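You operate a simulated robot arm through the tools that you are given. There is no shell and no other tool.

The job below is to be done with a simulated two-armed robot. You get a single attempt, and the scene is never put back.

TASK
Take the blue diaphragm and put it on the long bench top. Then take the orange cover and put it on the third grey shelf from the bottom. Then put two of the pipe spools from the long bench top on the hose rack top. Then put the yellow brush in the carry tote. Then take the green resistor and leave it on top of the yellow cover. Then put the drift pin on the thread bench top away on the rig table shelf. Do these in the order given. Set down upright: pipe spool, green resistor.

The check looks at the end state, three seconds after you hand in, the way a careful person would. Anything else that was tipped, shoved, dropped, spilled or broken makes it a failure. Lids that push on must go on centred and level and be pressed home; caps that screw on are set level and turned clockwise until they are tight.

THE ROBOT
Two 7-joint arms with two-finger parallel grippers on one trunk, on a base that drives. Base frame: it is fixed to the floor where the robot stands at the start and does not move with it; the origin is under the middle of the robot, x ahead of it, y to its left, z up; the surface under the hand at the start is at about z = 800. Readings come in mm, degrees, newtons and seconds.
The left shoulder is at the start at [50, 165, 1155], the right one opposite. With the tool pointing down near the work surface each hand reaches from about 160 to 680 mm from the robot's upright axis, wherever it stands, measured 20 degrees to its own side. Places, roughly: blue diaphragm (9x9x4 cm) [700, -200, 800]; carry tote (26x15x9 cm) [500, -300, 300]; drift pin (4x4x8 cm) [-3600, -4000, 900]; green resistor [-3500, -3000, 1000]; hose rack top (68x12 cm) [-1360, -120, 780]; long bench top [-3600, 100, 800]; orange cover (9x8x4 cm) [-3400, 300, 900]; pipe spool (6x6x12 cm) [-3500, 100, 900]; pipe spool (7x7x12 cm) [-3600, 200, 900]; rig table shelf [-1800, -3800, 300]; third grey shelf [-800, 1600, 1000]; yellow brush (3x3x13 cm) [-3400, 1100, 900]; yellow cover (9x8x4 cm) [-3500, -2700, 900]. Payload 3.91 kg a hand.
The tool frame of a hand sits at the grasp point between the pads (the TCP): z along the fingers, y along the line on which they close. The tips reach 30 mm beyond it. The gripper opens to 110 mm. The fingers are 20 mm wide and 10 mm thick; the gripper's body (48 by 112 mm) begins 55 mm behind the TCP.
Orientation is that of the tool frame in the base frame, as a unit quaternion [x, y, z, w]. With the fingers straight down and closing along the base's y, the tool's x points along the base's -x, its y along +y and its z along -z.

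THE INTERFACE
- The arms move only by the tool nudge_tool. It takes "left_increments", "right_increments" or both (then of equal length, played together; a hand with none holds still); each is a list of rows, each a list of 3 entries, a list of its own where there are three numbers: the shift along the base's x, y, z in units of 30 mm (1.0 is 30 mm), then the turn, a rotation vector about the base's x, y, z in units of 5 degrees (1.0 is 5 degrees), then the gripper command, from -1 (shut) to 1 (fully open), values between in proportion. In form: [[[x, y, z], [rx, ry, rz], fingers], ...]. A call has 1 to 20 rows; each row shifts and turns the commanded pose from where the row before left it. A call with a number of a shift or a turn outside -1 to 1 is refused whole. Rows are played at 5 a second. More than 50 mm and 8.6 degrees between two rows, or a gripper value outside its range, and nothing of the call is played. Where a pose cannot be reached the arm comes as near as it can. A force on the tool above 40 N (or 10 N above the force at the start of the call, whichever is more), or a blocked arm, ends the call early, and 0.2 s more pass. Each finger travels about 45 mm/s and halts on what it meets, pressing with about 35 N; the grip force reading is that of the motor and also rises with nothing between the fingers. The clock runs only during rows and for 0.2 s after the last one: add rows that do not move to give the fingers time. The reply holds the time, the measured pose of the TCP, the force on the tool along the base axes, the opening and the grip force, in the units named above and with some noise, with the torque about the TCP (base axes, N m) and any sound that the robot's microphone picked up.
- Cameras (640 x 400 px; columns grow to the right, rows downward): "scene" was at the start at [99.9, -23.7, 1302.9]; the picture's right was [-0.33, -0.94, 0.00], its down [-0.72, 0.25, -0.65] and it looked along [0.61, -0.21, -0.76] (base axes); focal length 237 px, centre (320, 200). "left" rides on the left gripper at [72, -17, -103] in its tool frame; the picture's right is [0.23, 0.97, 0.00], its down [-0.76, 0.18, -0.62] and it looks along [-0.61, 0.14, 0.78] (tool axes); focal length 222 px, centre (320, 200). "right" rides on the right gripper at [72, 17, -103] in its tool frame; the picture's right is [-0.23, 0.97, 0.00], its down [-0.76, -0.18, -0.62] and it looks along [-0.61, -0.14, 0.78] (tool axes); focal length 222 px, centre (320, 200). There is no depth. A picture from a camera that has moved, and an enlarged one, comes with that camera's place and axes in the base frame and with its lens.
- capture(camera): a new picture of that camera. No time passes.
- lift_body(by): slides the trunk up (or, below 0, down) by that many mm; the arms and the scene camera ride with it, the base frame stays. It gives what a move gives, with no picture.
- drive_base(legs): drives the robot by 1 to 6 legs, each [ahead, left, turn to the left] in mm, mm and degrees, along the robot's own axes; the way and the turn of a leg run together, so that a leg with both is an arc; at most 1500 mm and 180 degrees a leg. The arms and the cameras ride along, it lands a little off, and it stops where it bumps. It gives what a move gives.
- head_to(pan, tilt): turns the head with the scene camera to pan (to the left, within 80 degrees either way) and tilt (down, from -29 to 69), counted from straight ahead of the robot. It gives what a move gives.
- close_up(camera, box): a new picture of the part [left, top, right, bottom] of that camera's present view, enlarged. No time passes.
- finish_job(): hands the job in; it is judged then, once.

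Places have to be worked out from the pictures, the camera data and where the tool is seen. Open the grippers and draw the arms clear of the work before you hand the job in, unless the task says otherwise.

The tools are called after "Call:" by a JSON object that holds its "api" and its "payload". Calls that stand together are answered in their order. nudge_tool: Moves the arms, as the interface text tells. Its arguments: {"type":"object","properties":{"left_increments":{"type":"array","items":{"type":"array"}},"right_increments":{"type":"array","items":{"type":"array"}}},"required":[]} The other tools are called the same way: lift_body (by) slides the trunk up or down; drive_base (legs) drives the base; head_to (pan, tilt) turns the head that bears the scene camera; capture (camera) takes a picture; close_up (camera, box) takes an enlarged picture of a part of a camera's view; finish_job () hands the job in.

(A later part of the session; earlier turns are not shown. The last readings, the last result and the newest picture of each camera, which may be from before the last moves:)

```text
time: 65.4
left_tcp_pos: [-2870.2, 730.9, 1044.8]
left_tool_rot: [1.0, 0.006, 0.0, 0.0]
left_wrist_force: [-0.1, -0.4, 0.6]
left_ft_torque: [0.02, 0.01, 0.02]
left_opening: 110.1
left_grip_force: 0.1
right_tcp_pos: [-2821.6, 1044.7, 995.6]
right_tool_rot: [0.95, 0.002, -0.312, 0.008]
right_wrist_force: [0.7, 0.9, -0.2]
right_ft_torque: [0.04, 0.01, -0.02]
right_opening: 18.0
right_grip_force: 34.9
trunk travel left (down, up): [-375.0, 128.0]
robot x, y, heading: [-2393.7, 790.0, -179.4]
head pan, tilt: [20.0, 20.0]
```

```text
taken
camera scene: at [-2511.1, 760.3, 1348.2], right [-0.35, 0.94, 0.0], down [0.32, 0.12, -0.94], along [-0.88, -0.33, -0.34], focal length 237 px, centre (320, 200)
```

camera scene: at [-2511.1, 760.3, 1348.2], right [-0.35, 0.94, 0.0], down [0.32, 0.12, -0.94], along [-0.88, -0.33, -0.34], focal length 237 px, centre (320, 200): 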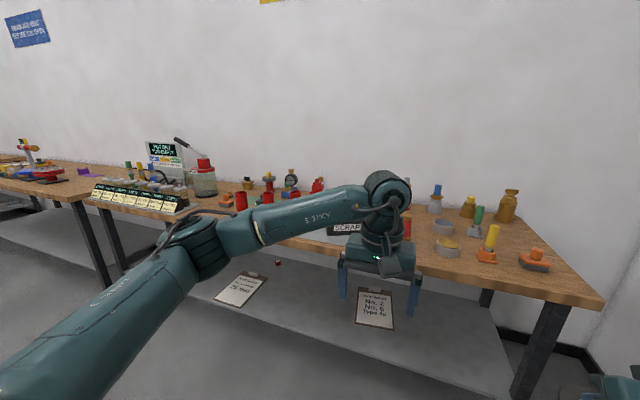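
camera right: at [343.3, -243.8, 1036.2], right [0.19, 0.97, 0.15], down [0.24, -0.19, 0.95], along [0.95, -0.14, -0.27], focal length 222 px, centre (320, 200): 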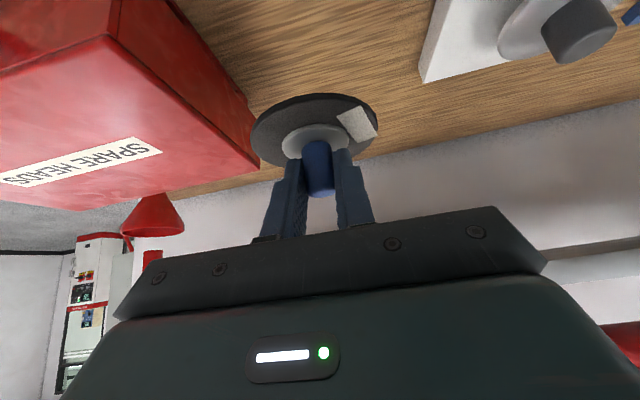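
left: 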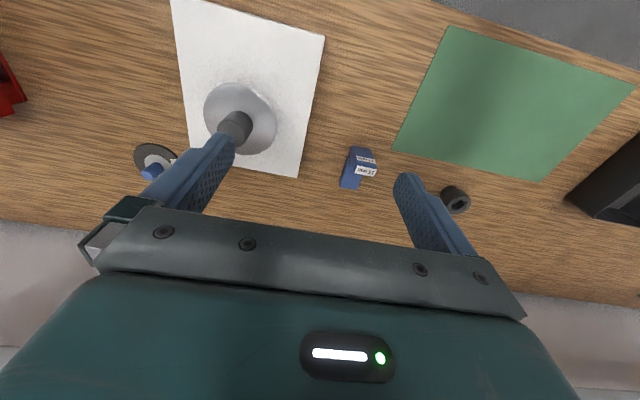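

The long bench front edge is at about x=-3365, running from y≈-1320 to 1380. I strafe left to y≈350 and look down at the bench middle.

Call:
{"api": "drive_base", "payload": {"legs": [[0, 450, 0], [250, 0, 0]]}}

Call:
{"api": "head_to", "payload": {"pan": -8, "tilt": 30}}

Call:
{"api": "capture", "payload": {"camera": "scene"}}

Call:
{"api": "capture", "payload": {"camera": "left"}}

```text
time: 71.3
left_tcp_pos: [-3115.9, 281.2, 1043.5]
left_tool_rot: [1.0, 0.007, -0.001, 0.001]
left_wrist_force: [0.4, -0.1, 0.4]
left_ft_torque: [0.01, -0.01, -0.01]
left_opening: 110.3
left_grip_force: 0.0
right_tcp_pos: [-3069.0, 595.0, 996.3]
right_tool_rot: [0.95, 0.003, -0.313, 0.008]
right_wrist_force: [0.3, -0.3, -0.7]
right_ft_torque: [0.0, -0.01, 0.0]
right_opening: 18.4
right_grip_force: 35.6
trunk travel left (down, up): [-375.0, 128.0]
robot x, y, heading: [-2635.5, 340.2, -179.2]
head pan, tilt: [20.0, 20.0]
```

```text
time: 72.2
left_tcp_pos: [-3115.2, 281.3, 1043.0]
left_tool_rot: [1.0, 0.007, 0.0, 0.0]
left_wrist_force: [0.2, 0.2, -0.1]
left_ft_torque: [0.0, -0.04, -0.01]
left_opening: 110.0
left_grip_force: 0.1
right_tcp_pos: [-3069.3, 594.4, 995.7]
right_tool_rot: [0.95, 0.001, -0.312, 0.008]
right_wrist_force: [-0.2, 0.3, -0.2]
right_ft_torque: [-0.03, 0.0, -0.02]
right_opening: 18.3
right_grip_force: 34.8
trunk travel left (down, up): [-375.0, 128.0]
robot x, y, heading: [-2636.7, 341.6, -179.3]
head pan, tilt: [-8.0, 30.0]
```

```text
taken
camera scene: at [-2759.7, 355.1, 1332.2], right [0.13, 0.99, 0.0], down [0.5, -0.06, -0.87], along [-0.86, 0.11, -0.5], focal length 237 px, centre (320, 200)
```

scene: 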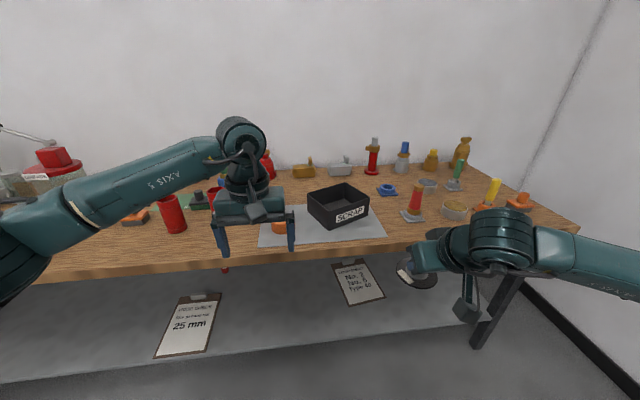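

```text
taken
camera left: at [-3042.6, 298.9, 1149.8], right [0.24, -0.97, 0.0], down [-0.76, -0.19, 0.62], along [-0.6, -0.15, -0.78], focal length 222 px, centre (320, 200)
```

left: 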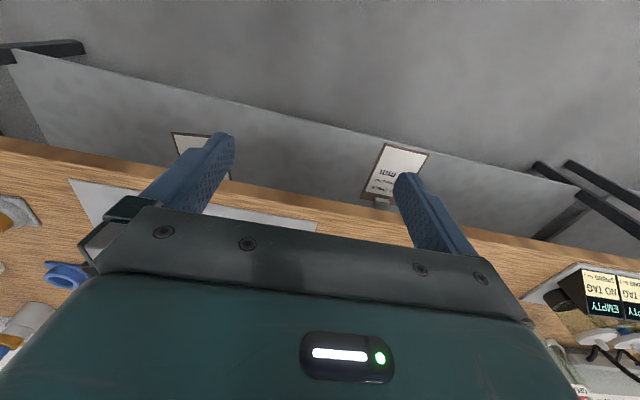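

The left arm hides the bench middle. I pull the left hand back and out to the left to clear the view.

Call:
{"api": "nudge_tool", "payload": {"left_increments": [[[0.6, -1, 0], [0, 0, 0], 1], [[0.6, -1, 0], [0, 0, 0], 1], [[0.6, -1, 0], [0, 0, 0], 1], [[0.6, -1, 0], [0, 0, 0], 1], [[0.6, -1, 0], [0, 0, 0], 1], [[0.6, -1, 0], [0, 0, 0], 1], [[0.6, -1, 0], [0, 0, 0], 1], [[0.6, -1, 0], [0, 0, 0], 1], [[0.6, -1, 0], [0, 0, 0], 1], [[0, 0, 0], [0, 0, 0], 1]]}}

Call:
{"api": "capture", "payload": {"camera": "scene"}}

Call:
{"api": "head_to", "payload": {"pan": 25, "tilt": 30}}

Call:
{"api": "capture", "payload": {"camera": "scene"}}

```text
time: 74.4
left_tcp_pos: [-2953.6, 10.9, 1043.9]
left_tool_rot: [1.0, 0.006, 0.0, 0.0]
left_wrist_force: [0.3, -0.3, -0.6]
left_ft_torque: [0.0, 0.01, 0.01]
left_opening: 109.8
left_grip_force: 0.1
right_tcp_pos: [-3068.6, 594.5, 994.1]
right_tool_rot: [0.95, 0.002, -0.313, 0.008]
right_wrist_force: [0.3, 0.7, -1.7]
right_ft_torque: [-0.02, -0.01, -0.02]
right_opening: 18.2
right_grip_force: 35.1
trunk travel left (down, up): [-375.0, 128.0]
robot x, y, heading: [-2638.3, 341.1, -179.1]
head pan, tilt: [-8.0, 30.0]
```

```text
taken
camera scene: at [-2759.9, 355.3, 1332.1], right [0.13, 0.99, 0.0], down [0.5, -0.06, -0.87], along [-0.86, 0.11, -0.5], focal length 237 px, centre (320, 200)
```

scene: 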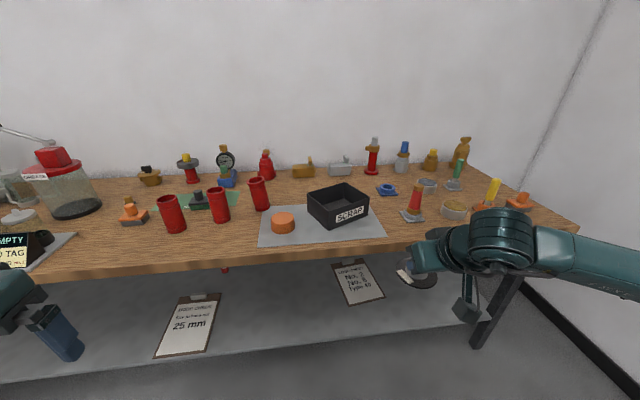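

```text
time: 75.4
left_tcp_pos: [-2954.8, 10.3, 1044.0]
left_tool_rot: [1.0, 0.008, -0.001, 0.0]
left_wrist_force: [0.0, -0.6, 0.7]
left_ft_torque: [0.02, 0.01, 0.02]
left_opening: 109.7
left_grip_force: 0.0
right_tcp_pos: [-3068.0, 594.1, 994.9]
right_tool_rot: [0.95, 0.003, -0.313, 0.009]
right_wrist_force: [-1.3, -0.8, -0.4]
right_ft_torque: [0.01, 0.0, 0.01]
right_opening: 18.0
right_grip_force: 34.7
trunk travel left (down, up): [-375.0, 128.0]
robot x, y, heading: [-2639.8, 340.7, -178.9]
head pan, tilt: [25.0, 30.0]
```

```text
taken
camera scene: at [-2751.5, 304.6, 1332.1], right [-0.43, 0.9, 0.0], down [0.45, 0.22, -0.87], along [-0.78, -0.38, -0.5], focal length 237 px, centre (320, 200)
```

scene: 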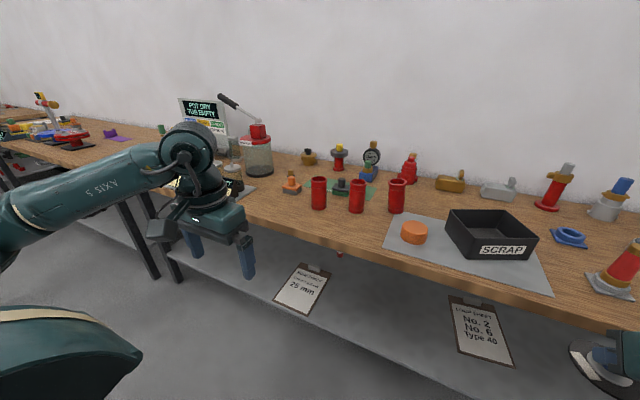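

The bench has three red spools, the orange cover on the mat, and a free wood patch near (-3450, -230) for the diaphragm. I look closer at that patch and at the notes.

Call:
{"api": "close_up", "payload": {"camera": "scene", "box": [220, 120, 540, 300]}}

Call:
{"api": "close_up", "payload": {"camera": "scene", "box": [270, 260, 340, 320]}}

Call:
{"api": "close_up", "payload": {"camera": "scene", "box": [430, 290, 530, 370]}}

```text
2.00 times, centred on (380, 210) of scene
camera zoom: at [-2751.5, 304.6, 1332.1], right [-0.43, 0.9, 0.0], down [0.45, 0.22, -0.87], along [-0.78, -0.38, -0.5], focal length 474 px, centre (200, 180)
```

zoom: 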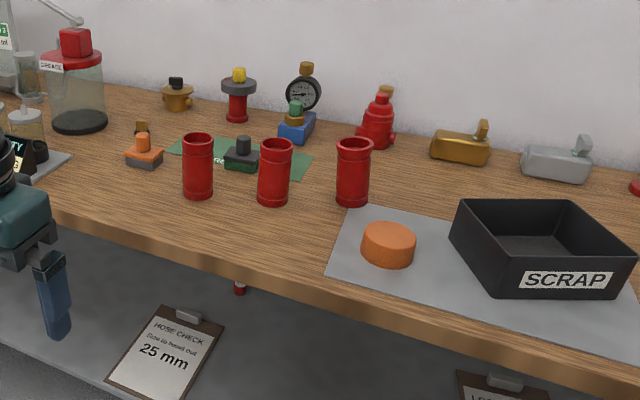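

```text
6.67 times, centred on (305, 290) of scene
camera zoom: at [-2751.5, 304.6, 1332.1], right [-0.43, 0.9, 0.0], down [0.45, 0.22, -0.87], along [-0.78, -0.38, -0.5], focal length 1580 px, centre (420, -400)
```

zoom: 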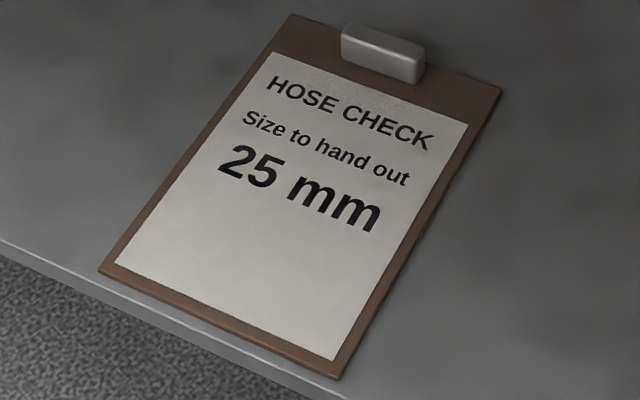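

```text
5.00 times, centred on (480, 330) of scene
camera zoom: at [-2751.5, 304.6, 1332.1], right [-0.43, 0.9, 0.0], down [0.45, 0.22, -0.87], along [-0.78, -0.38, -0.5], focal length 1185 px, centre (-480, -450)
```

zoom: 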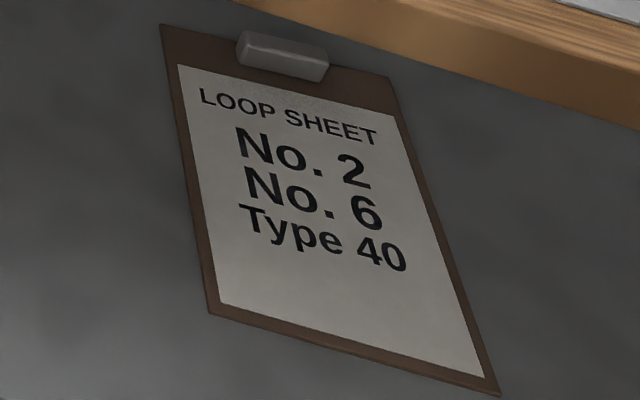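

The free patch near (-3450, -220) is clear of spool A (-3533,-81) and the orange tap (-3598,-253). I drive to stand before it, with the right hand in front of the patch.

Call:
{"api": "drive_base", "payload": {"legs": [[0, 770, -1], [250, 0, 0]]}}

Call:
{"api": "head_to", "payload": {"pan": -20, "tilt": 42}}

Call:
{"api": "capture", "payload": {"camera": "scene"}}

Call:
{"api": "capture", "payload": {"camera": "right"}}

```text
time: 84.0
left_tcp_pos: [-3211.3, -749.5, 1044.0]
left_tool_rot: [1.0, -0.005, 0.001, 0.0]
left_wrist_force: [-0.8, -0.3, -0.5]
left_ft_torque: [-0.03, 0.0, 0.01]
left_opening: 109.9
left_grip_force: 0.1
right_tcp_pos: [-3312.4, -162.3, 993.5]
right_tool_rot: [0.95, -0.008, -0.312, 0.005]
right_wrist_force: [1.0, 0.2, -0.7]
right_ft_torque: [0.01, 0.0, -0.01]
right_opening: 18.5
right_grip_force: 35.2
trunk travel left (down, up): [-375.0, 128.0]
robot x, y, heading: [-2887.9, -426.4, 179.2]
head pan, tilt: [25.0, 30.0]
```

```text
time: 85.1
left_tcp_pos: [-3211.8, -749.8, 1043.1]
left_tool_rot: [1.0, -0.005, 0.0, 0.0]
left_wrist_force: [-2.0, 0.0, 0.9]
left_ft_torque: [-0.01, -0.03, 0.06]
left_opening: 110.2
left_grip_force: 0.0
right_tcp_pos: [-3311.9, -162.9, 996.2]
right_tool_rot: [0.95, -0.008, -0.313, 0.004]
right_wrist_force: [0.3, 0.2, -1.0]
right_ft_torque: [0.02, 0.0, -0.01]
right_opening: 18.5
right_grip_force: 35.0
trunk travel left (down, up): [-375.0, 128.0]
robot x, y, heading: [-2887.2, -424.5, 179.2]
head pan, tilt: [-20.0, 42.0]
```

```text
taken
camera scene: at [-2997.9, -393.4, 1313.9], right [0.35, 0.94, 0.0], down [0.63, -0.23, -0.74], along [-0.7, 0.26, -0.67], focal length 237 px, centre (320, 200)
```

scene: 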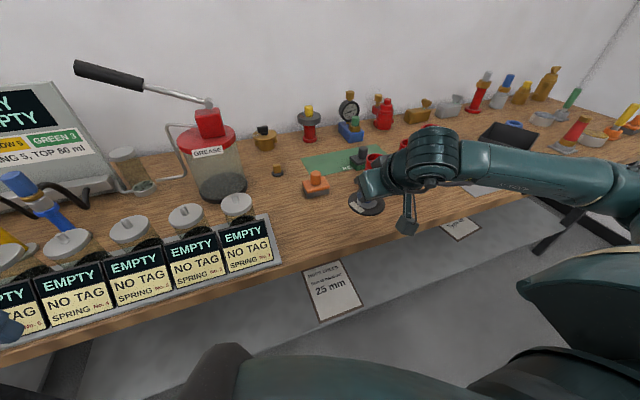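

```text
taken
camera right: at [-3193.2, -181.2, 1036.2], right [-0.19, -0.97, 0.15], down [-0.24, 0.19, 0.95], along [-0.95, 0.15, -0.27], focal length 222 px, centre (320, 200)
```

right: 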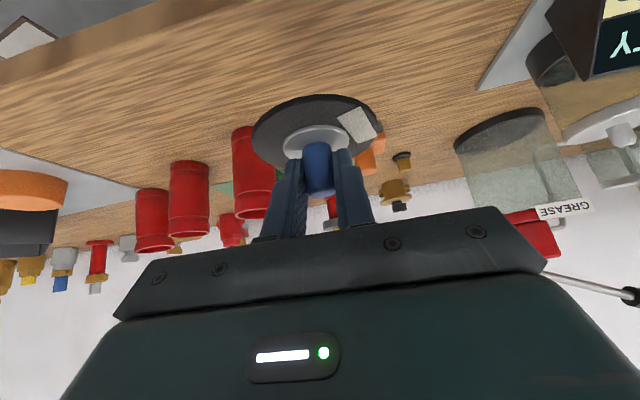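

In this view spool A is at about (-3515,-15), the tap at (-3590,-190) and the tray edge at y≈-362, so (-3450,-225) is free. I carry the disc over it and lower partway.

Call:
{"api": "nudge_tool", "payload": {"right_increments": [[[-0.3, -0.2, 0], [0, 0, 0], -1], [[-0.5, -0.26, 0], [0, 0, 0], -1], [[-0.6, -0.26, 0], [0, 0, 0], -1], [[-0.6, -0.26, 0], [0, 0, 0], -1], [[-0.6, -0.26, -0.1], [0, 0, 0], -1], [[-0.6, -0.26, -0.2], [0, 0, 0], -1], [[-0.6, -0.26, -0.3], [0, 0, 0], -1], [[-0.5, -0.3, -0.4], [0, 0, 0], -1], [[0, 0, -0.5], [0, 0, 0], -1], [[0, 0, -0.5], [0, 0, 0], -1], [[0, 0, -0.5], [0, 0, 0], -1], [[0, 0, -0.5], [0, 0, 0], -1], [[0, 0, 0], [0, 0, 0], -1]]}}

Call:
{"api": "capture", "payload": {"camera": "scene"}}

Call:
{"api": "capture", "payload": {"camera": "right"}}

```text
time: 87.9
left_tcp_pos: [-3210.5, -750.5, 1043.5]
left_tool_rot: [1.0, -0.005, 0.001, 0.0]
left_wrist_force: [-0.1, -0.2, 0.4]
left_ft_torque: [0.0, -0.01, 0.0]
left_opening: 109.9
left_grip_force: 0.0
right_tcp_pos: [-3439.8, -224.7, 905.7]
right_tool_rot: [0.949, -0.008, -0.314, 0.005]
right_wrist_force: [0.3, 0.8, -0.2]
right_ft_torque: [-0.02, 0.02, -0.02]
right_opening: 18.3
right_grip_force: 34.0
trunk travel left (down, up): [-375.0, 128.0]
robot x, y, heading: [-2888.6, -426.8, 179.5]
head pan, tilt: [-20.0, 42.0]
```

```text
taken
camera scene: at [-2997.9, -393.4, 1313.8], right [0.35, 0.94, 0.0], down [0.63, -0.24, -0.74], along [-0.7, 0.26, -0.67], focal length 237 px, centre (320, 200)
```

scene: 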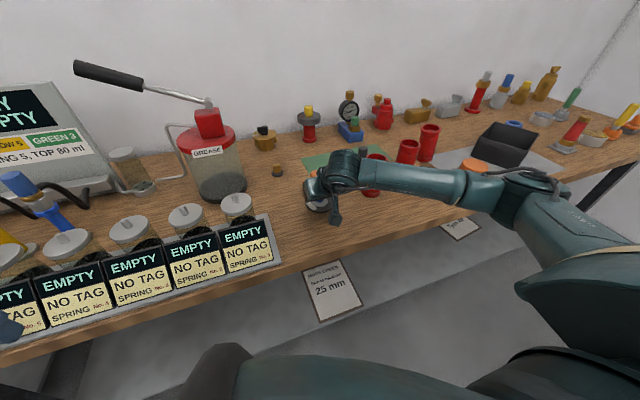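

```text
taken
camera right: at [-3322.4, -242.7, 946.1], right [-0.19, -0.97, 0.15], down [-0.24, 0.19, 0.95], along [-0.95, 0.15, -0.27], focal length 222 px, centre (320, 200)
```

right: 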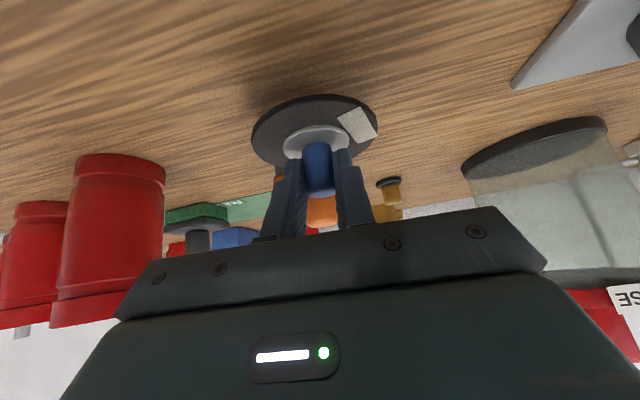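

The patch beneath is free. I lower gently to just above the earlier grip height.

Call:
{"api": "nudge_tool", "payload": {"right_increments": [[[0, 0, -0.4], [0, 0, 0], -1], [[0, 0, -0.4], [0, 0, 0], -1], [[0, 0, -0.4], [0, 0, 0], -1], [[0, 0, -0.3], [0, 0, 0], -1], [[0, 0, -0.2], [0, 0, 0], -1], [[0, 0, -0.15], [0, 0, 0], -1], [[0, 0, -0.1], [0, 0, 0], -1], [[0, 0, -0.08], [0, 0, 0], -1], [[0, 0, 0], [0, 0, 0], -1]]}}

Call:
{"api": "capture", "payload": {"camera": "right"}}

```text
time: 88.9
left_tcp_pos: [-3210.6, -748.8, 1043.8]
left_tool_rot: [1.0, -0.006, -0.001, 0.0]
left_wrist_force: [-0.1, -0.1, 0.2]
left_ft_torque: [-0.02, 0.02, -0.03]
left_opening: 110.0
left_grip_force: 0.1
right_tcp_pos: [-3444.5, -224.8, 873.9]
right_tool_rot: [0.946, -0.009, -0.325, 0.006]
right_wrist_force: [4.1, 0.4, 14.5]
right_ft_torque: [0.45, -0.34, -0.12]
right_opening: 18.7
right_grip_force: 34.6
trunk travel left (down, up): [-375.0, 128.0]
robot x, y, heading: [-2886.2, -425.5, 179.2]
head pan, tilt: [-20.0, 42.0]
stopped in row 4 (right hand): the force on the tool passed its limit at 45 N (the readings are from after the stop); the commanded pose is now the measured one
```

```text
taken
camera right: at [-3325.5, -242.8, 912.7], right [-0.19, -0.97, 0.16], down [-0.21, 0.2, 0.96], along [-0.96, 0.15, -0.24], focal length 222 px, centre (320, 200)
```

right: 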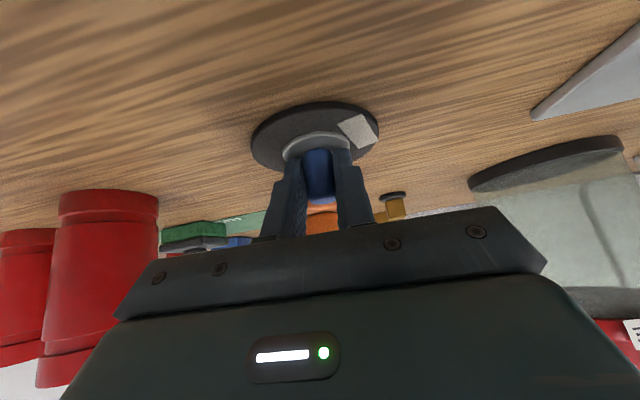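

The disc met the bench at z≈874, so this bench top is about z 834 (the parallax now makes sense). It sits on the wood; I relieve slightly and open.

Call:
{"api": "nudge_tool", "payload": {"right_increments": [[[0, 0, 0.05], [0, 0, 0], -1], [[0, 0, 0], [0, 0, 0], -1], [[0, 0, 0], [0, 0, 0], -0.6], [[0, 0, 0], [0, 0, 0], -0.3], [[0, 0, 0], [0, 0, 0], 0.0], [[0, 0, 0], [0, 0, 0], 0.0]]}}

Call:
{"api": "capture", "payload": {"camera": "right"}}

```text
time: 90.3
left_tcp_pos: [-3208.9, -749.4, 1043.6]
left_tool_rot: [1.0, -0.006, -0.001, 0.001]
left_wrist_force: [-0.2, -1.0, 0.5]
left_ft_torque: [-0.02, -0.01, 0.02]
left_opening: 109.9
left_grip_force: 0.0
right_tcp_pos: [-3443.5, -225.6, 874.4]
right_tool_rot: [0.946, -0.008, -0.324, 0.006]
right_wrist_force: [0.2, -6.6, 15.6]
right_ft_torque: [0.18, 0.15, 0.1]
right_opening: 51.0
right_grip_force: 0.0
trunk travel left (down, up): [-375.0, 128.0]
robot x, y, heading: [-2888.6, -425.2, 179.6]
head pan, tilt: [-20.0, 42.0]
```

```text
taken
camera right: at [-3324.4, -243.9, 913.0], right [-0.19, -0.97, 0.16], down [-0.22, 0.2, 0.96], along [-0.96, 0.15, -0.25], focal length 222 px, centre (320, 200)
```

right: 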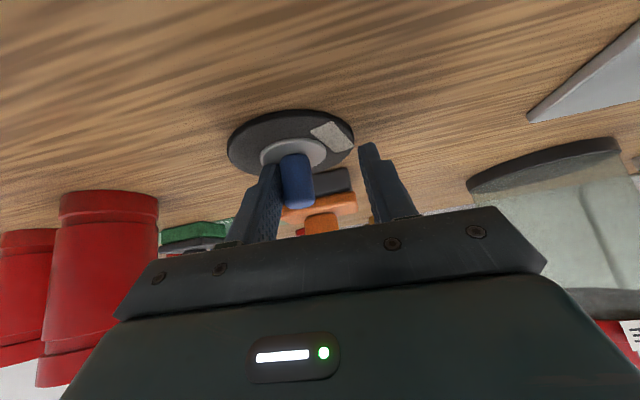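

One finger still rests against the disc. I raise a little, shift toward +y to centre, then withdraw along the finger axis.

Call:
{"api": "nudge_tool", "payload": {"right_increments": [[[0, 0, 0.1], [0, 0, 0], 0.0], [[0, 0, 0.1], [0, 0, 0], 0.0], [[0, 0.2, 0.1], [0, 0, 0], 0.1], [[0, 0.2, 0], [0, 0, 0], 0.1], [[0, 0, 0], [0, 0, 0], 0.1]]}}

Call:
{"api": "capture", "payload": {"camera": "right"}}

```text
time: 91.5
left_tcp_pos: [-3210.9, -750.1, 1043.8]
left_tool_rot: [1.0, -0.006, 0.0, -0.001]
left_wrist_force: [-0.4, 0.4, -0.1]
left_ft_torque: [0.01, -0.02, 0.03]
left_opening: 110.0
left_grip_force: 0.0
right_tcp_pos: [-3444.8, -211.4, 880.9]
right_tool_rot: [0.947, -0.008, -0.321, 0.006]
right_wrist_force: [-0.9, 0.4, -0.2]
right_ft_torque: [0.02, 0.03, 0.01]
right_opening: 60.6
right_grip_force: 0.1
trunk travel left (down, up): [-375.0, 128.0]
robot x, y, heading: [-2890.1, -427.1, 179.4]
head pan, tilt: [-20.0, 42.0]
```

```text
taken
camera right: at [-3325.2, -230.3, 919.9], right [-0.19, -0.97, 0.15], down [-0.22, 0.2, 0.96], along [-0.96, 0.15, -0.25], focal length 222 px, centre (320, 200)
```

right: 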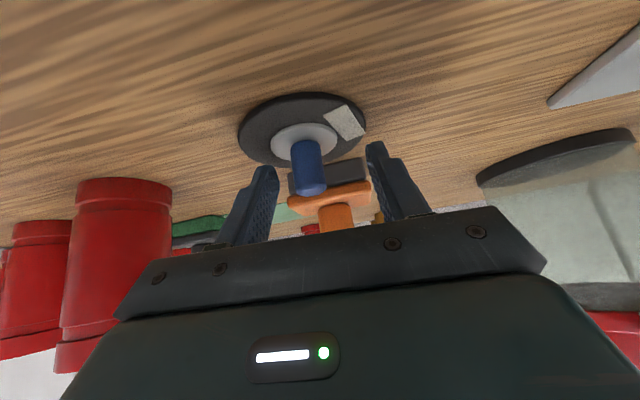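

The disc is free and flat. I withdraw the hand back and up and check the result.

Call:
{"api": "nudge_tool", "payload": {"right_increments": [[[0.3, 0, 0.4], [0, 0, 0], 0.1], [[0.6, 0, 0.8], [0, 0, 0], 0.1], [[0.6, 0, 0.8], [0, 0, 0], 0.1], [[0.6, 0.2, 0.8], [0, 0, 0], 0.5], [[0.6, 0.4, 0.8], [0, 0, 0], 0.8], [[0.9, 0.6, 0.4], [0, 0, 0], 1], [[0.9, 0.6, 0.2], [0, 0, 0], 1], [[0.9, 0.4, 0], [0, 0, 0], 1], [[0, 0, 0], [0, 0, 0], 1]]}}

Call:
{"api": "capture", "payload": {"camera": "scene"}}

Call:
{"api": "capture", "payload": {"camera": "right"}}

```text
time: 93.5
left_tcp_pos: [-3211.2, -749.2, 1043.4]
left_tool_rot: [1.0, -0.005, 0.0, 0.0]
left_wrist_force: [-0.4, 0.5, 0.6]
left_ft_torque: [0.01, 0.02, 0.0]
left_opening: 109.9
left_grip_force: 0.1
right_tcp_pos: [-3281.3, -146.0, 1007.4]
right_tool_rot: [0.947, -0.008, -0.322, 0.006]
right_wrist_force: [-0.3, -0.2, 0.0]
right_ft_torque: [-0.02, 0.02, 0.0]
right_opening: 109.8
right_grip_force: 0.1
trunk travel left (down, up): [-375.0, 128.0]
robot x, y, heading: [-2888.3, -426.4, 179.3]
head pan, tilt: [-20.0, 42.0]
```

```text
taken
camera scene: at [-2997.9, -393.3, 1313.8], right [0.35, 0.94, 0.0], down [0.63, -0.24, -0.74], along [-0.7, 0.26, -0.67], focal length 237 px, centre (320, 200)
```

scene: 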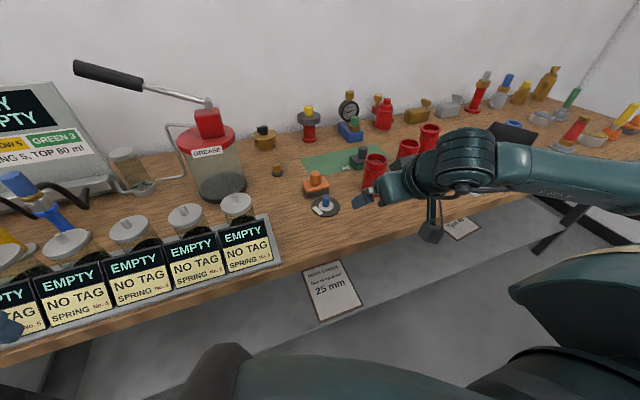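

```text
taken
camera right: at [-3162.6, -164.3, 1045.9], right [-0.19, -0.97, 0.15], down [-0.22, 0.2, 0.96], along [-0.96, 0.15, -0.25], focal length 222 px, centre (320, 200)
```

right: 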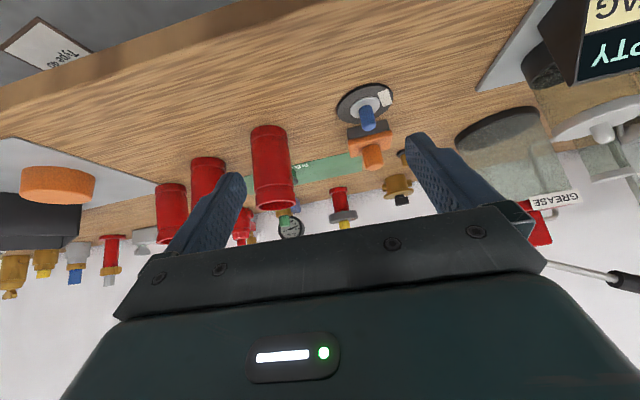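

The diaphragm stands on the bench. I zoom in to check it is flat and clear of the orange tap.

Call:
{"api": "close_up", "payload": {"camera": "scene", "box": [290, 160, 354, 224]}}

Call:
{"api": "close_up", "payload": {"camera": "right", "box": [320, 70, 420, 170]}}

```text
6.25 times, centred on (322, 192) of scene
camera zoom: at [-2997.9, -393.3, 1313.8], right [0.35, 0.94, 0.0], down [0.63, -0.24, -0.74], along [-0.7, 0.26, -0.67], focal length 1482 px, centre (308, 250)
```

zoom: 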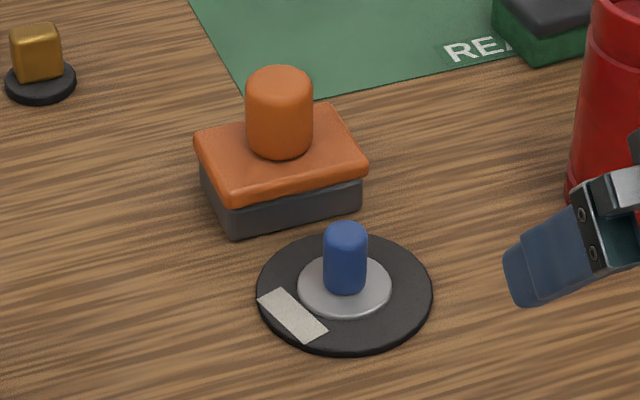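

```text
4.00 times, centred on (370, 120) of right
camera zoom: at [-3162.6, -164.3, 1045.9], right [-0.19, -0.97, 0.15], down [-0.22, 0.2, 0.96], along [-0.96, 0.15, -0.25], focal length 888 px, centre (120, 520)
```

zoom: 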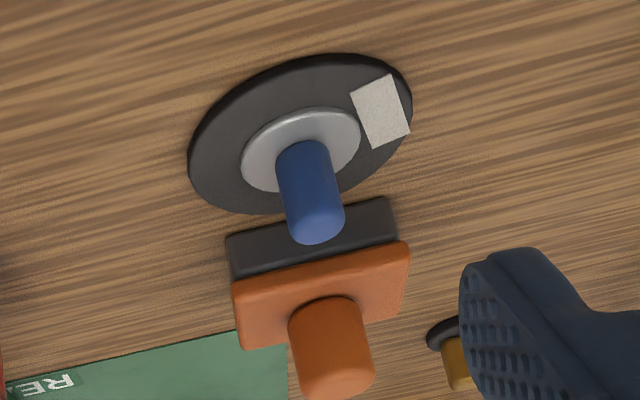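

The diaphragm is flat, with a small gap to the tap. With the bench at z 834, the orange cover on the mat is at about (-3420, 316). I strafe right 540 mm to bring the right hand before it.

Call:
{"api": "drive_base", "payload": {"legs": [[0, -540, 0.5]]}}

Call:
{"api": "capture", "payload": {"camera": "scene"}}

Call:
{"api": "capture", "payload": {"camera": "right"}}

```text
time: 98.8
left_tcp_pos: [-3205.3, -212.1, 1044.4]
left_tool_rot: [1.0, 0.0, 0.0, 0.0]
left_wrist_force: [1.1, 0.3, -0.4]
left_ft_torque: [0.02, 0.02, -0.02]
left_opening: 110.0
left_grip_force: 0.0
right_tcp_pos: [-3282.9, 390.8, 1007.5]
right_tool_rot: [0.947, -0.002, -0.322, 0.009]
right_wrist_force: [-0.1, 0.5, 0.6]
right_ft_torque: [-0.06, 0.02, 0.01]
right_opening: 110.2
right_grip_force: 0.0
trunk travel left (down, up): [-375.0, 128.0]
robot x, y, heading: [-2884.3, 117.2, -179.7]
head pan, tilt: [-20.0, 42.0]
```

```text
taken
camera scene: at [-2995.7, 146.8, 1313.9], right [0.34, 0.94, 0.0], down [0.63, -0.23, -0.74], along [-0.7, 0.25, -0.67], focal length 237 px, centre (320, 200)
```

scene: 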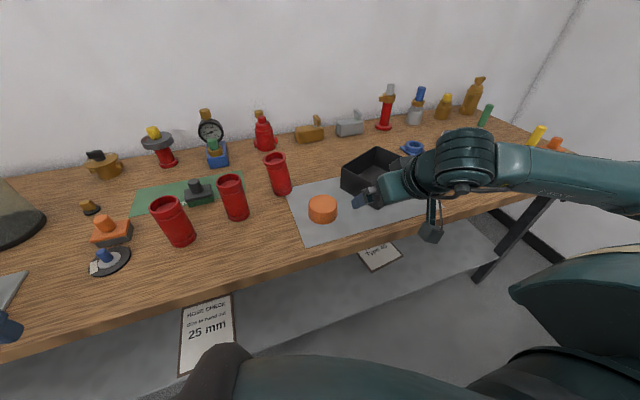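

```text
taken
camera right: at [-3163.7, 373.6, 1045.9], right [-0.18, -0.97, 0.16], down [-0.22, 0.19, 0.96], along [-0.96, 0.14, -0.25], focal length 222 px, centre (320, 200)
```

right: 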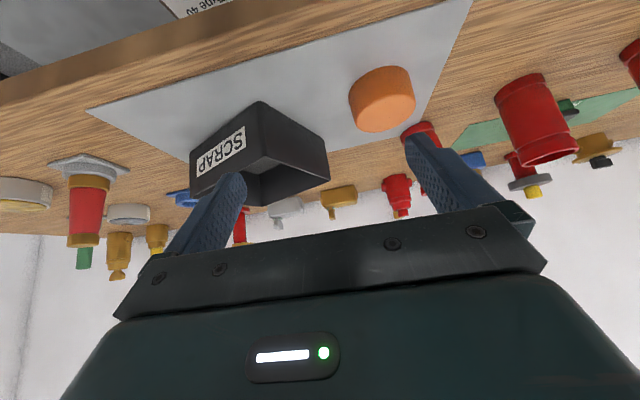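

Call:
{"api": "close_up", "payload": {"camera": "scene", "box": [280, 170, 376, 230]}}

Call:
{"api": "close_up", "payload": {"camera": "right", "box": [320, 40, 448, 150]}}

```text
6.67 times, centred on (328, 200) of scene
camera zoom: at [-2995.7, 146.8, 1313.9], right [0.34, 0.94, 0.0], down [0.63, -0.23, -0.74], along [-0.7, 0.25, -0.67], focal length 1580 px, centre (267, 200)
```

zoom: 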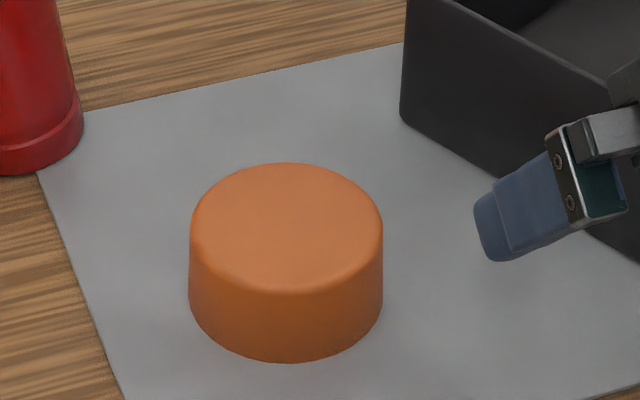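

```text
3.64 times, centred on (384, 95) of right
camera zoom: at [-3163.7, 373.6, 1045.9], right [-0.18, -0.97, 0.16], down [-0.22, 0.19, 0.96], along [-0.96, 0.14, -0.25], focal length 808 px, centre (87, 582)
```

zoom: 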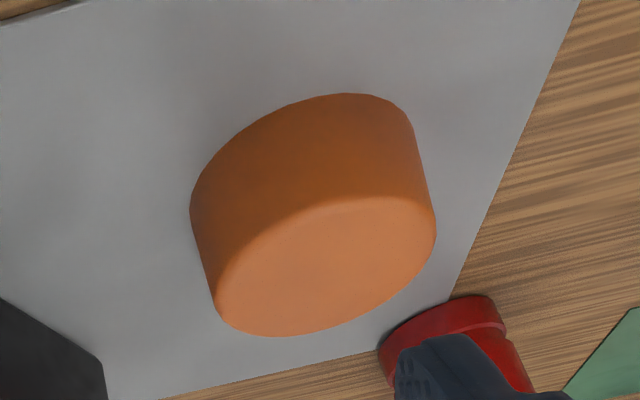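

The cover is an 80 mm wide cylinder centred at about (-3436, 310), top at z 875. I move the open right hand to a pre-grasp point and look.

Call:
{"api": "nudge_tool", "payload": {"right_increments": [[[-0.71, -0.54, -0.6], [0, 0, 0], 1], [[-0.71, -0.54, -0.6], [0, 0, 0], 1], [[-0.71, -0.54, -0.6], [0, 0, 0], 1], [[-0.71, -0.54, -0.6], [0, 0, 0], 1], [[-0.71, -0.54, -0.6], [0, 0, 0], 1], [[0, 0, 0], [0, 0, 0], 1], [[0, 0, 0], [0, 0, 0], 1]]}}

Call:
{"api": "capture", "payload": {"camera": "right"}}

Call:
{"api": "capture", "payload": {"camera": "scene"}}

```text
time: 100.3
left_tcp_pos: [-3204.7, -212.0, 1044.4]
left_tool_rot: [1.0, 0.001, 0.0, -0.001]
left_wrist_force: [0.0, 0.2, -0.7]
left_ft_torque: [0.02, -0.01, 0.0]
left_opening: 110.0
left_grip_force: 0.0
right_tcp_pos: [-3390.8, 309.8, 916.8]
right_tool_rot: [0.947, -0.002, -0.323, 0.008]
right_wrist_force: [0.1, 0.6, 0.0]
right_ft_torque: [0.01, -0.01, -0.04]
right_opening: 109.9
right_grip_force: 0.0
trunk travel left (down, up): [-375.0, 128.0]
robot x, y, heading: [-2886.4, 114.3, -180.1]
head pan, tilt: [-20.0, 42.0]
```

```text
taken
camera right: at [-3270.8, 292.7, 955.8], right [-0.18, -0.97, 0.15], down [-0.22, 0.19, 0.96], along [-0.96, 0.14, -0.25], focal length 222 px, centre (320, 200)
```

right: 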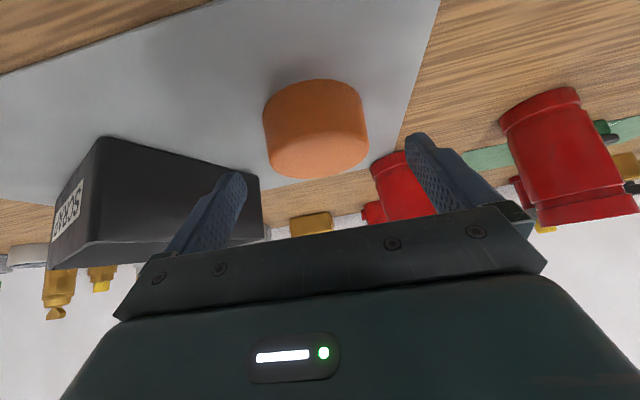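

```text
taken
camera scene: at [-2995.8, 146.7, 1313.9], right [0.34, 0.94, 0.0], down [0.63, -0.23, -0.74], along [-0.7, 0.25, -0.67], focal length 237 px, centre (320, 200)
```

scene: 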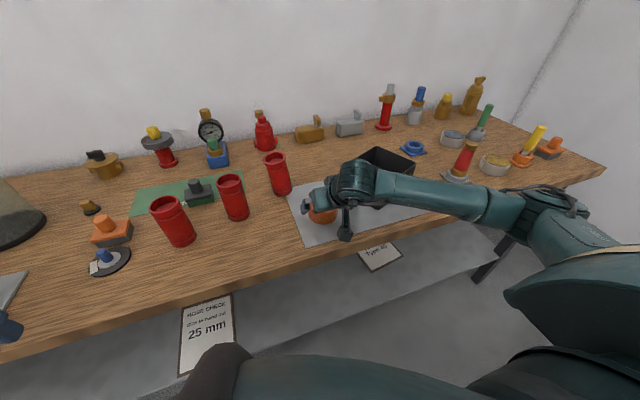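

The cover sits centred between the fingers, the scrap box about 80 mm clear. I slide down along the finger axis and close.

Call:
{"api": "nudge_tool", "payload": {"right_increments": [[[-0.4, 0, -0.52], [0, 0, 0], 1], [[-0.4, 0, -0.52], [0, 0, 0], 1], [[-0.4, 0, -0.5], [0, 0, 0], 1], [[0, 0, 0], [0, 0, 0], 1], [[0, 0, 0], [0, 0, 0], 1]]}}

Call:
{"api": "capture", "payload": {"camera": "right"}}

```text
time: 101.5
left_tcp_pos: [-3202.4, -212.8, 1044.5]
left_tool_rot: [1.0, 0.0, 0.0, 0.0]
left_wrist_force: [-0.2, -0.8, -0.1]
left_ft_torque: [0.0, 0.02, 0.01]
left_opening: 110.0
left_grip_force: 0.1
right_tcp_pos: [-3424.7, 309.9, 873.4]
right_tool_rot: [0.946, -0.002, -0.325, 0.008]
right_wrist_force: [8.1, -0.3, 16.2]
right_ft_torque: [0.88, -0.08, -0.44]
right_opening: 109.8
right_grip_force: 0.2
trunk travel left (down, up): [-375.0, 128.0]
robot x, y, heading: [-2883.4, 116.7, -179.9]
head pan, tilt: [-20.0, 42.0]
```

```text
taken
camera right: at [-3305.7, 292.3, 911.6], right [-0.18, -0.97, 0.16], down [-0.22, 0.19, 0.96], along [-0.96, 0.14, -0.25], focal length 222 px, centre (320, 200)
```

right: 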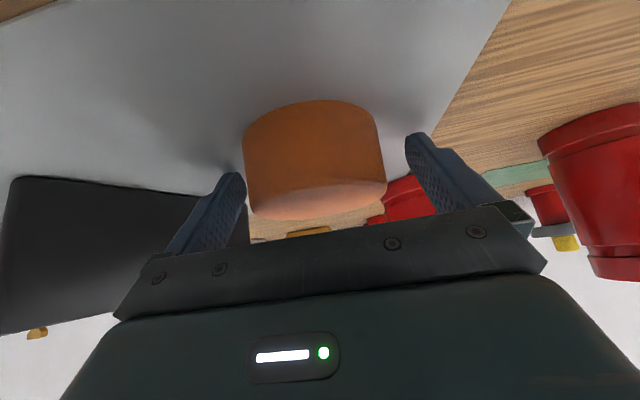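

The fingertips just touch the mat (16 N). I raise 5 mm and close on the cover.

Call:
{"api": "nudge_tool", "payload": {"right_increments": [[[0, 0, 0.18], [0, 0, 0], 1], [[0, 0, 0], [0, 0, 0], 0.8], [[0, 0, 0], [0, 0, 0], 0.5], [[0, 0, 0], [0, 0, 0], 0.2], [[0, 0, 0], [0, 0, 0], 0], [[0, 0, 0], [0, 0, 0], -0.2], [[0, 0, 0], [0, 0, 0], -1], [[0, 0, 0], [0, 0, 0], -1]]}}

Call:
{"api": "capture", "payload": {"camera": "right"}}

```text
time: 103.3
left_tcp_pos: [-3204.9, -211.2, 1042.4]
left_tool_rot: [1.0, 0.001, 0.001, 0.0]
left_wrist_force: [-0.6, 0.2, -0.3]
left_ft_torque: [-0.02, 0.02, -0.04]
left_opening: 109.9
left_grip_force: 0.1
right_tcp_pos: [-3425.4, 310.3, 877.8]
right_tool_rot: [0.947, -0.003, -0.322, 0.008]
right_wrist_force: [-0.2, -0.5, -0.5]
right_ft_torque: [0.01, 0.02, -0.01]
right_opening: 85.7
right_grip_force: 34.9
trunk travel left (down, up): [-375.0, 128.0]
robot x, y, heading: [-2888.7, 118.2, -179.9]
head pan, tilt: [-20.0, 42.0]
```

```text
taken
camera right: at [-3306.5, 292.7, 915.0], right [-0.18, -0.97, 0.15], down [-0.22, 0.19, 0.96], along [-0.96, 0.14, -0.25], focal length 222 px, centre (320, 200)
```

right: 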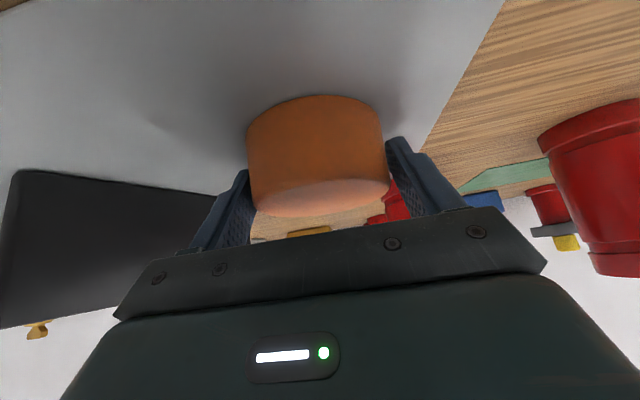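

Gripped at 86 mm. I lift slowly, then back to the robot side.

Call:
{"api": "nudge_tool", "payload": {"right_increments": [[[0, 0, 0.1], [0, 0, 0], -1], [[0, 0, 0.15], [0, 0, 0], -1], [[0, 0, 0.2], [0, 0, 0], -1], [[0, 0, 0.3], [0, 0, 0], -1], [[0, 0, 0.4], [0, 0, 0], -1], [[0, 0, 0.5], [0, 0, 0], -1], [[0, 0, 0.5], [0, 0, 0], -1], [[0, 0, 0.5], [0, 0, 0], -1], [[0.3, 0, 0.5], [0, 0, 0], -1], [[0.5, 0, 0.5], [0, 0, 0], -1], [[0.5, 0, 0.4], [0, 0, 0], -1], [[0.5, 0, 0.4], [0, 0, 0], -1], [[0.5, 0, 0.4], [0, 0, 0], -1], [[0.5, 0, 0.3], [0, 0, 0], -1], [[0.5, 0, 0.2], [0, 0, 0], -1], [[0.4, 0, 0], [0, 0, 0], -1], [[0, 0, 0], [0, 0, 0], -1]]}}

Call:
{"api": "capture", "payload": {"camera": "right"}}

Call:
{"api": "capture", "payload": {"camera": "scene"}}

```text
time: 107.0
left_tcp_pos: [-3204.6, -210.9, 1044.4]
left_tool_rot: [1.0, 0.001, 0.001, 0.0]
left_wrist_force: [0.0, 0.6, 0.2]
left_ft_torque: [-0.03, -0.03, 0.01]
left_opening: 109.8
left_grip_force: 0.0
right_tcp_pos: [-3314.3, 309.3, 1037.4]
right_tool_rot: [0.946, -0.004, -0.323, 0.007]
right_wrist_force: [0.7, 0.1, 0.2]
right_ft_torque: [-0.02, 0.02, 0.02]
right_opening: 85.1
right_grip_force: 34.8
trunk travel left (down, up): [-375.0, 128.0]
robot x, y, heading: [-2884.0, 118.0, -179.8]
head pan, tilt: [-20.0, 42.0]
```

```text
taken
camera right: at [-3195.1, 292.5, 1075.9], right [-0.18, -0.97, 0.15], down [-0.22, 0.19, 0.96], along [-0.96, 0.14, -0.25], focal length 222 px, centre (320, 200)
```

right: 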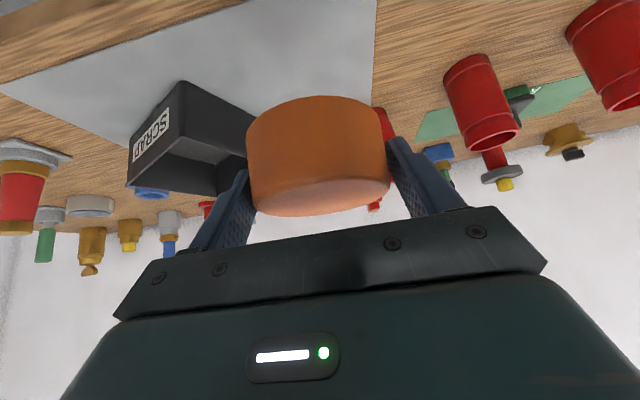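

```text
taken
camera scene: at [-2995.8, 146.7, 1313.8], right [0.34, 0.94, 0.0], down [0.63, -0.23, -0.74], along [-0.7, 0.25, -0.67], focal length 237 px, centre (320, 200)
```

scene: 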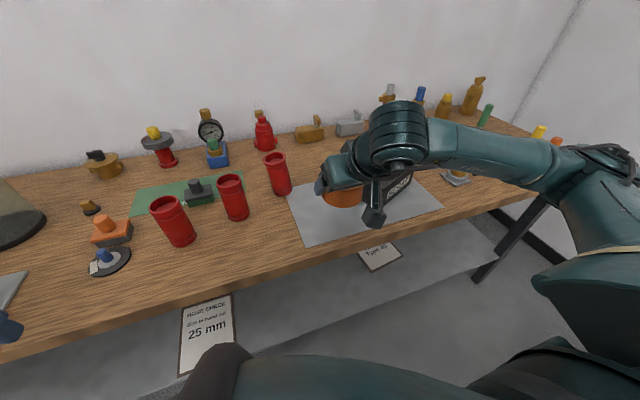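

The cover is held. I drive back and around the table along y≈820 to before the grey shelf, and turn to face it.

Call:
{"api": "drive_base", "payload": {"legs": [[-500, 0, 0], [0, -700, 0], [-1000, 0, 0], [-700, 0, 0]]}}

```text
time: 124.3
left_tcp_pos: [-1003.2, 495.1, 1042.8]
left_tool_rot: [1.0, 0.005, 0.0, 0.0]
left_wrist_force: [0.1, 0.5, -0.7]
left_ft_torque: [0.0, 0.04, 0.0]
left_opening: 110.0
left_grip_force: 0.0
right_tcp_pos: [-1115.6, 1014.8, 1037.4]
right_tool_rot: [0.947, 0.001, -0.323, 0.009]
right_wrist_force: [0.1, 0.3, 0.3]
right_ft_torque: [-0.03, 0.01, 0.03]
right_opening: 84.2
right_grip_force: 35.3
trunk travel left (down, up): [-375.0, 128.0]
robot x, y, heading: [-682.7, 828.6, -179.3]
head pan, tilt: [-20.0, 42.0]
```

Arrived at (-683, 829). I turn right 90 degrees and look at the shelf.

Call:
{"api": "drive_base", "payload": {"legs": [[0, 0, -90.5]]}}

Call:
{"api": "head_to", "payload": {"pan": -12, "tilt": 15}}

Call:
{"api": "capture", "payload": {"camera": "scene"}}

```text
time: 128.6
left_tcp_pos: [-1015.2, 1145.4, 1043.0]
left_tool_rot: [0.707, -0.707, 0.0, 0.001]
left_wrist_force: [0.6, -0.3, -0.4]
left_ft_torque: [-0.02, 0.02, 0.01]
left_opening: 109.8
left_grip_force: 0.1
right_tcp_pos: [-492.2, 1255.8, 1036.8]
right_tool_rot: [-0.668, 0.671, 0.233, 0.222]
right_wrist_force: [0.1, -0.4, -0.3]
right_ft_torque: [0.0, -0.01, 0.01]
right_opening: 83.8
right_grip_force: 34.8
trunk travel left (down, up): [-375.0, 128.0]
robot x, y, heading: [-688.6, 828.3, 90.0]
head pan, tilt: [-20.0, 42.0]
```

```text
time: 129.5
left_tcp_pos: [-1013.9, 1147.3, 1042.7]
left_tool_rot: [0.707, -0.707, 0.0, 0.001]
left_wrist_force: [-0.8, -0.6, 0.6]
left_ft_torque: [-0.01, 0.06, 0.04]
left_opening: 110.2
left_grip_force: 0.1
right_tcp_pos: [-492.9, 1255.0, 1036.0]
right_tool_rot: [-0.667, 0.671, 0.233, 0.222]
right_wrist_force: [0.5, -0.7, -0.4]
right_ft_torque: [0.02, 0.01, 0.04]
right_opening: 83.4
right_grip_force: 34.6
trunk travel left (down, up): [-375.0, 128.0]
robot x, y, heading: [-685.8, 827.7, 90.4]
head pan, tilt: [-12.0, 15.0]
```

```text
taken
camera scene: at [-669.1, 949.2, 1356.3], right [0.98, -0.21, 0.0], down [-0.05, -0.25, -0.97], along [0.2, 0.94, -0.26], focal length 237 px, centre (320, 200)
```

scene: 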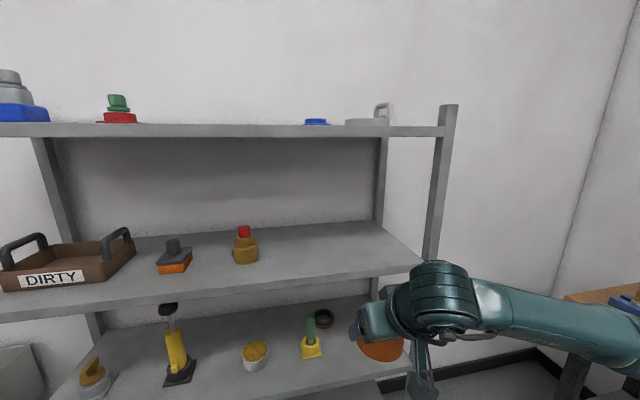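

The grip narrowed slightly to 83 mm, so I check the cover in the wrist view and use it to triangulate the shelf edge.

Call:
{"api": "capture", "payload": {"camera": "right"}}

Call:
{"api": "capture", "payload": {"camera": "left"}}

```text
taken
camera right: at [-510.5, 1134.5, 1075.8], right [-0.97, 0.18, 0.15], down [0.19, 0.22, 0.96], along [0.14, 0.96, -0.25], focal length 222 px, centre (320, 200)
```

right: 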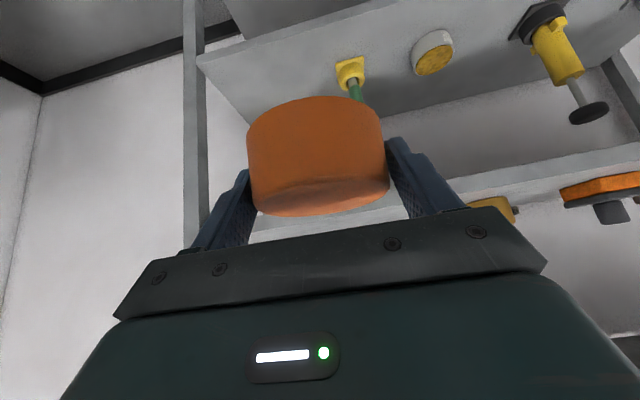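

```text
taken
camera left: at [-996.9, 1073.6, 1149.3], right [-0.97, -0.23, 0.0], down [-0.18, 0.76, 0.62], along [-0.14, 0.61, -0.78], focal length 222 px, centre (320, 200)
```

left: 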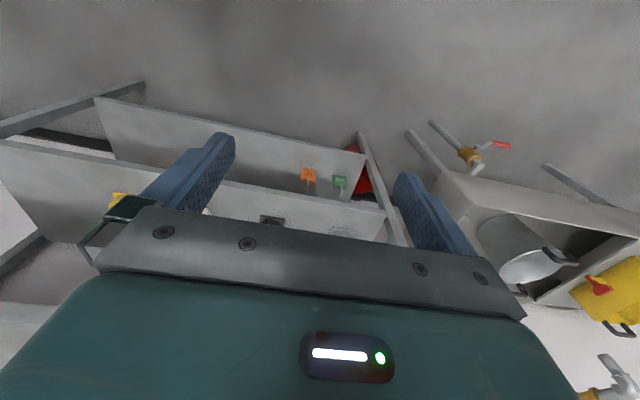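

The cover is still well gripped. I zoom in on the third shelf's front edge in both views for a better fix.

Call:
{"api": "close_up", "payload": {"camera": "scene", "box": [260, 220, 420, 320]}}

Call:
{"api": "close_up", "payload": {"camera": "right", "box": [460, 110, 640, 230]}}

```text
4.00 times, centred on (340, 270) of scene
camera zoom: at [-669.1, 949.2, 1356.3], right [0.98, -0.21, 0.0], down [-0.05, -0.25, -0.97], along [0.2, 0.94, -0.26], focal length 948 px, centre (240, -80)
```

zoom: 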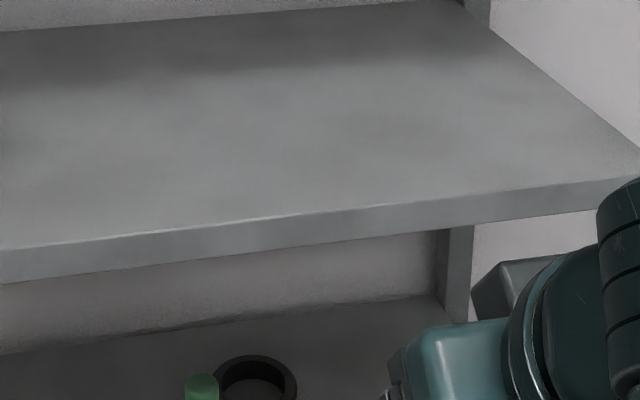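

```text
3.33 times, centred on (550, 170) of right
camera zoom: at [-510.5, 1134.5, 1075.8], right [-0.97, 0.18, 0.15], down [0.19, 0.22, 0.96], along [0.14, 0.96, -0.25], focal length 740 px, centre (-447, 300)
```

zoom: 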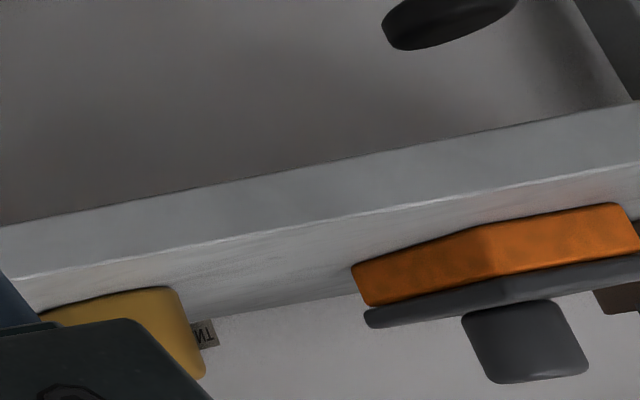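

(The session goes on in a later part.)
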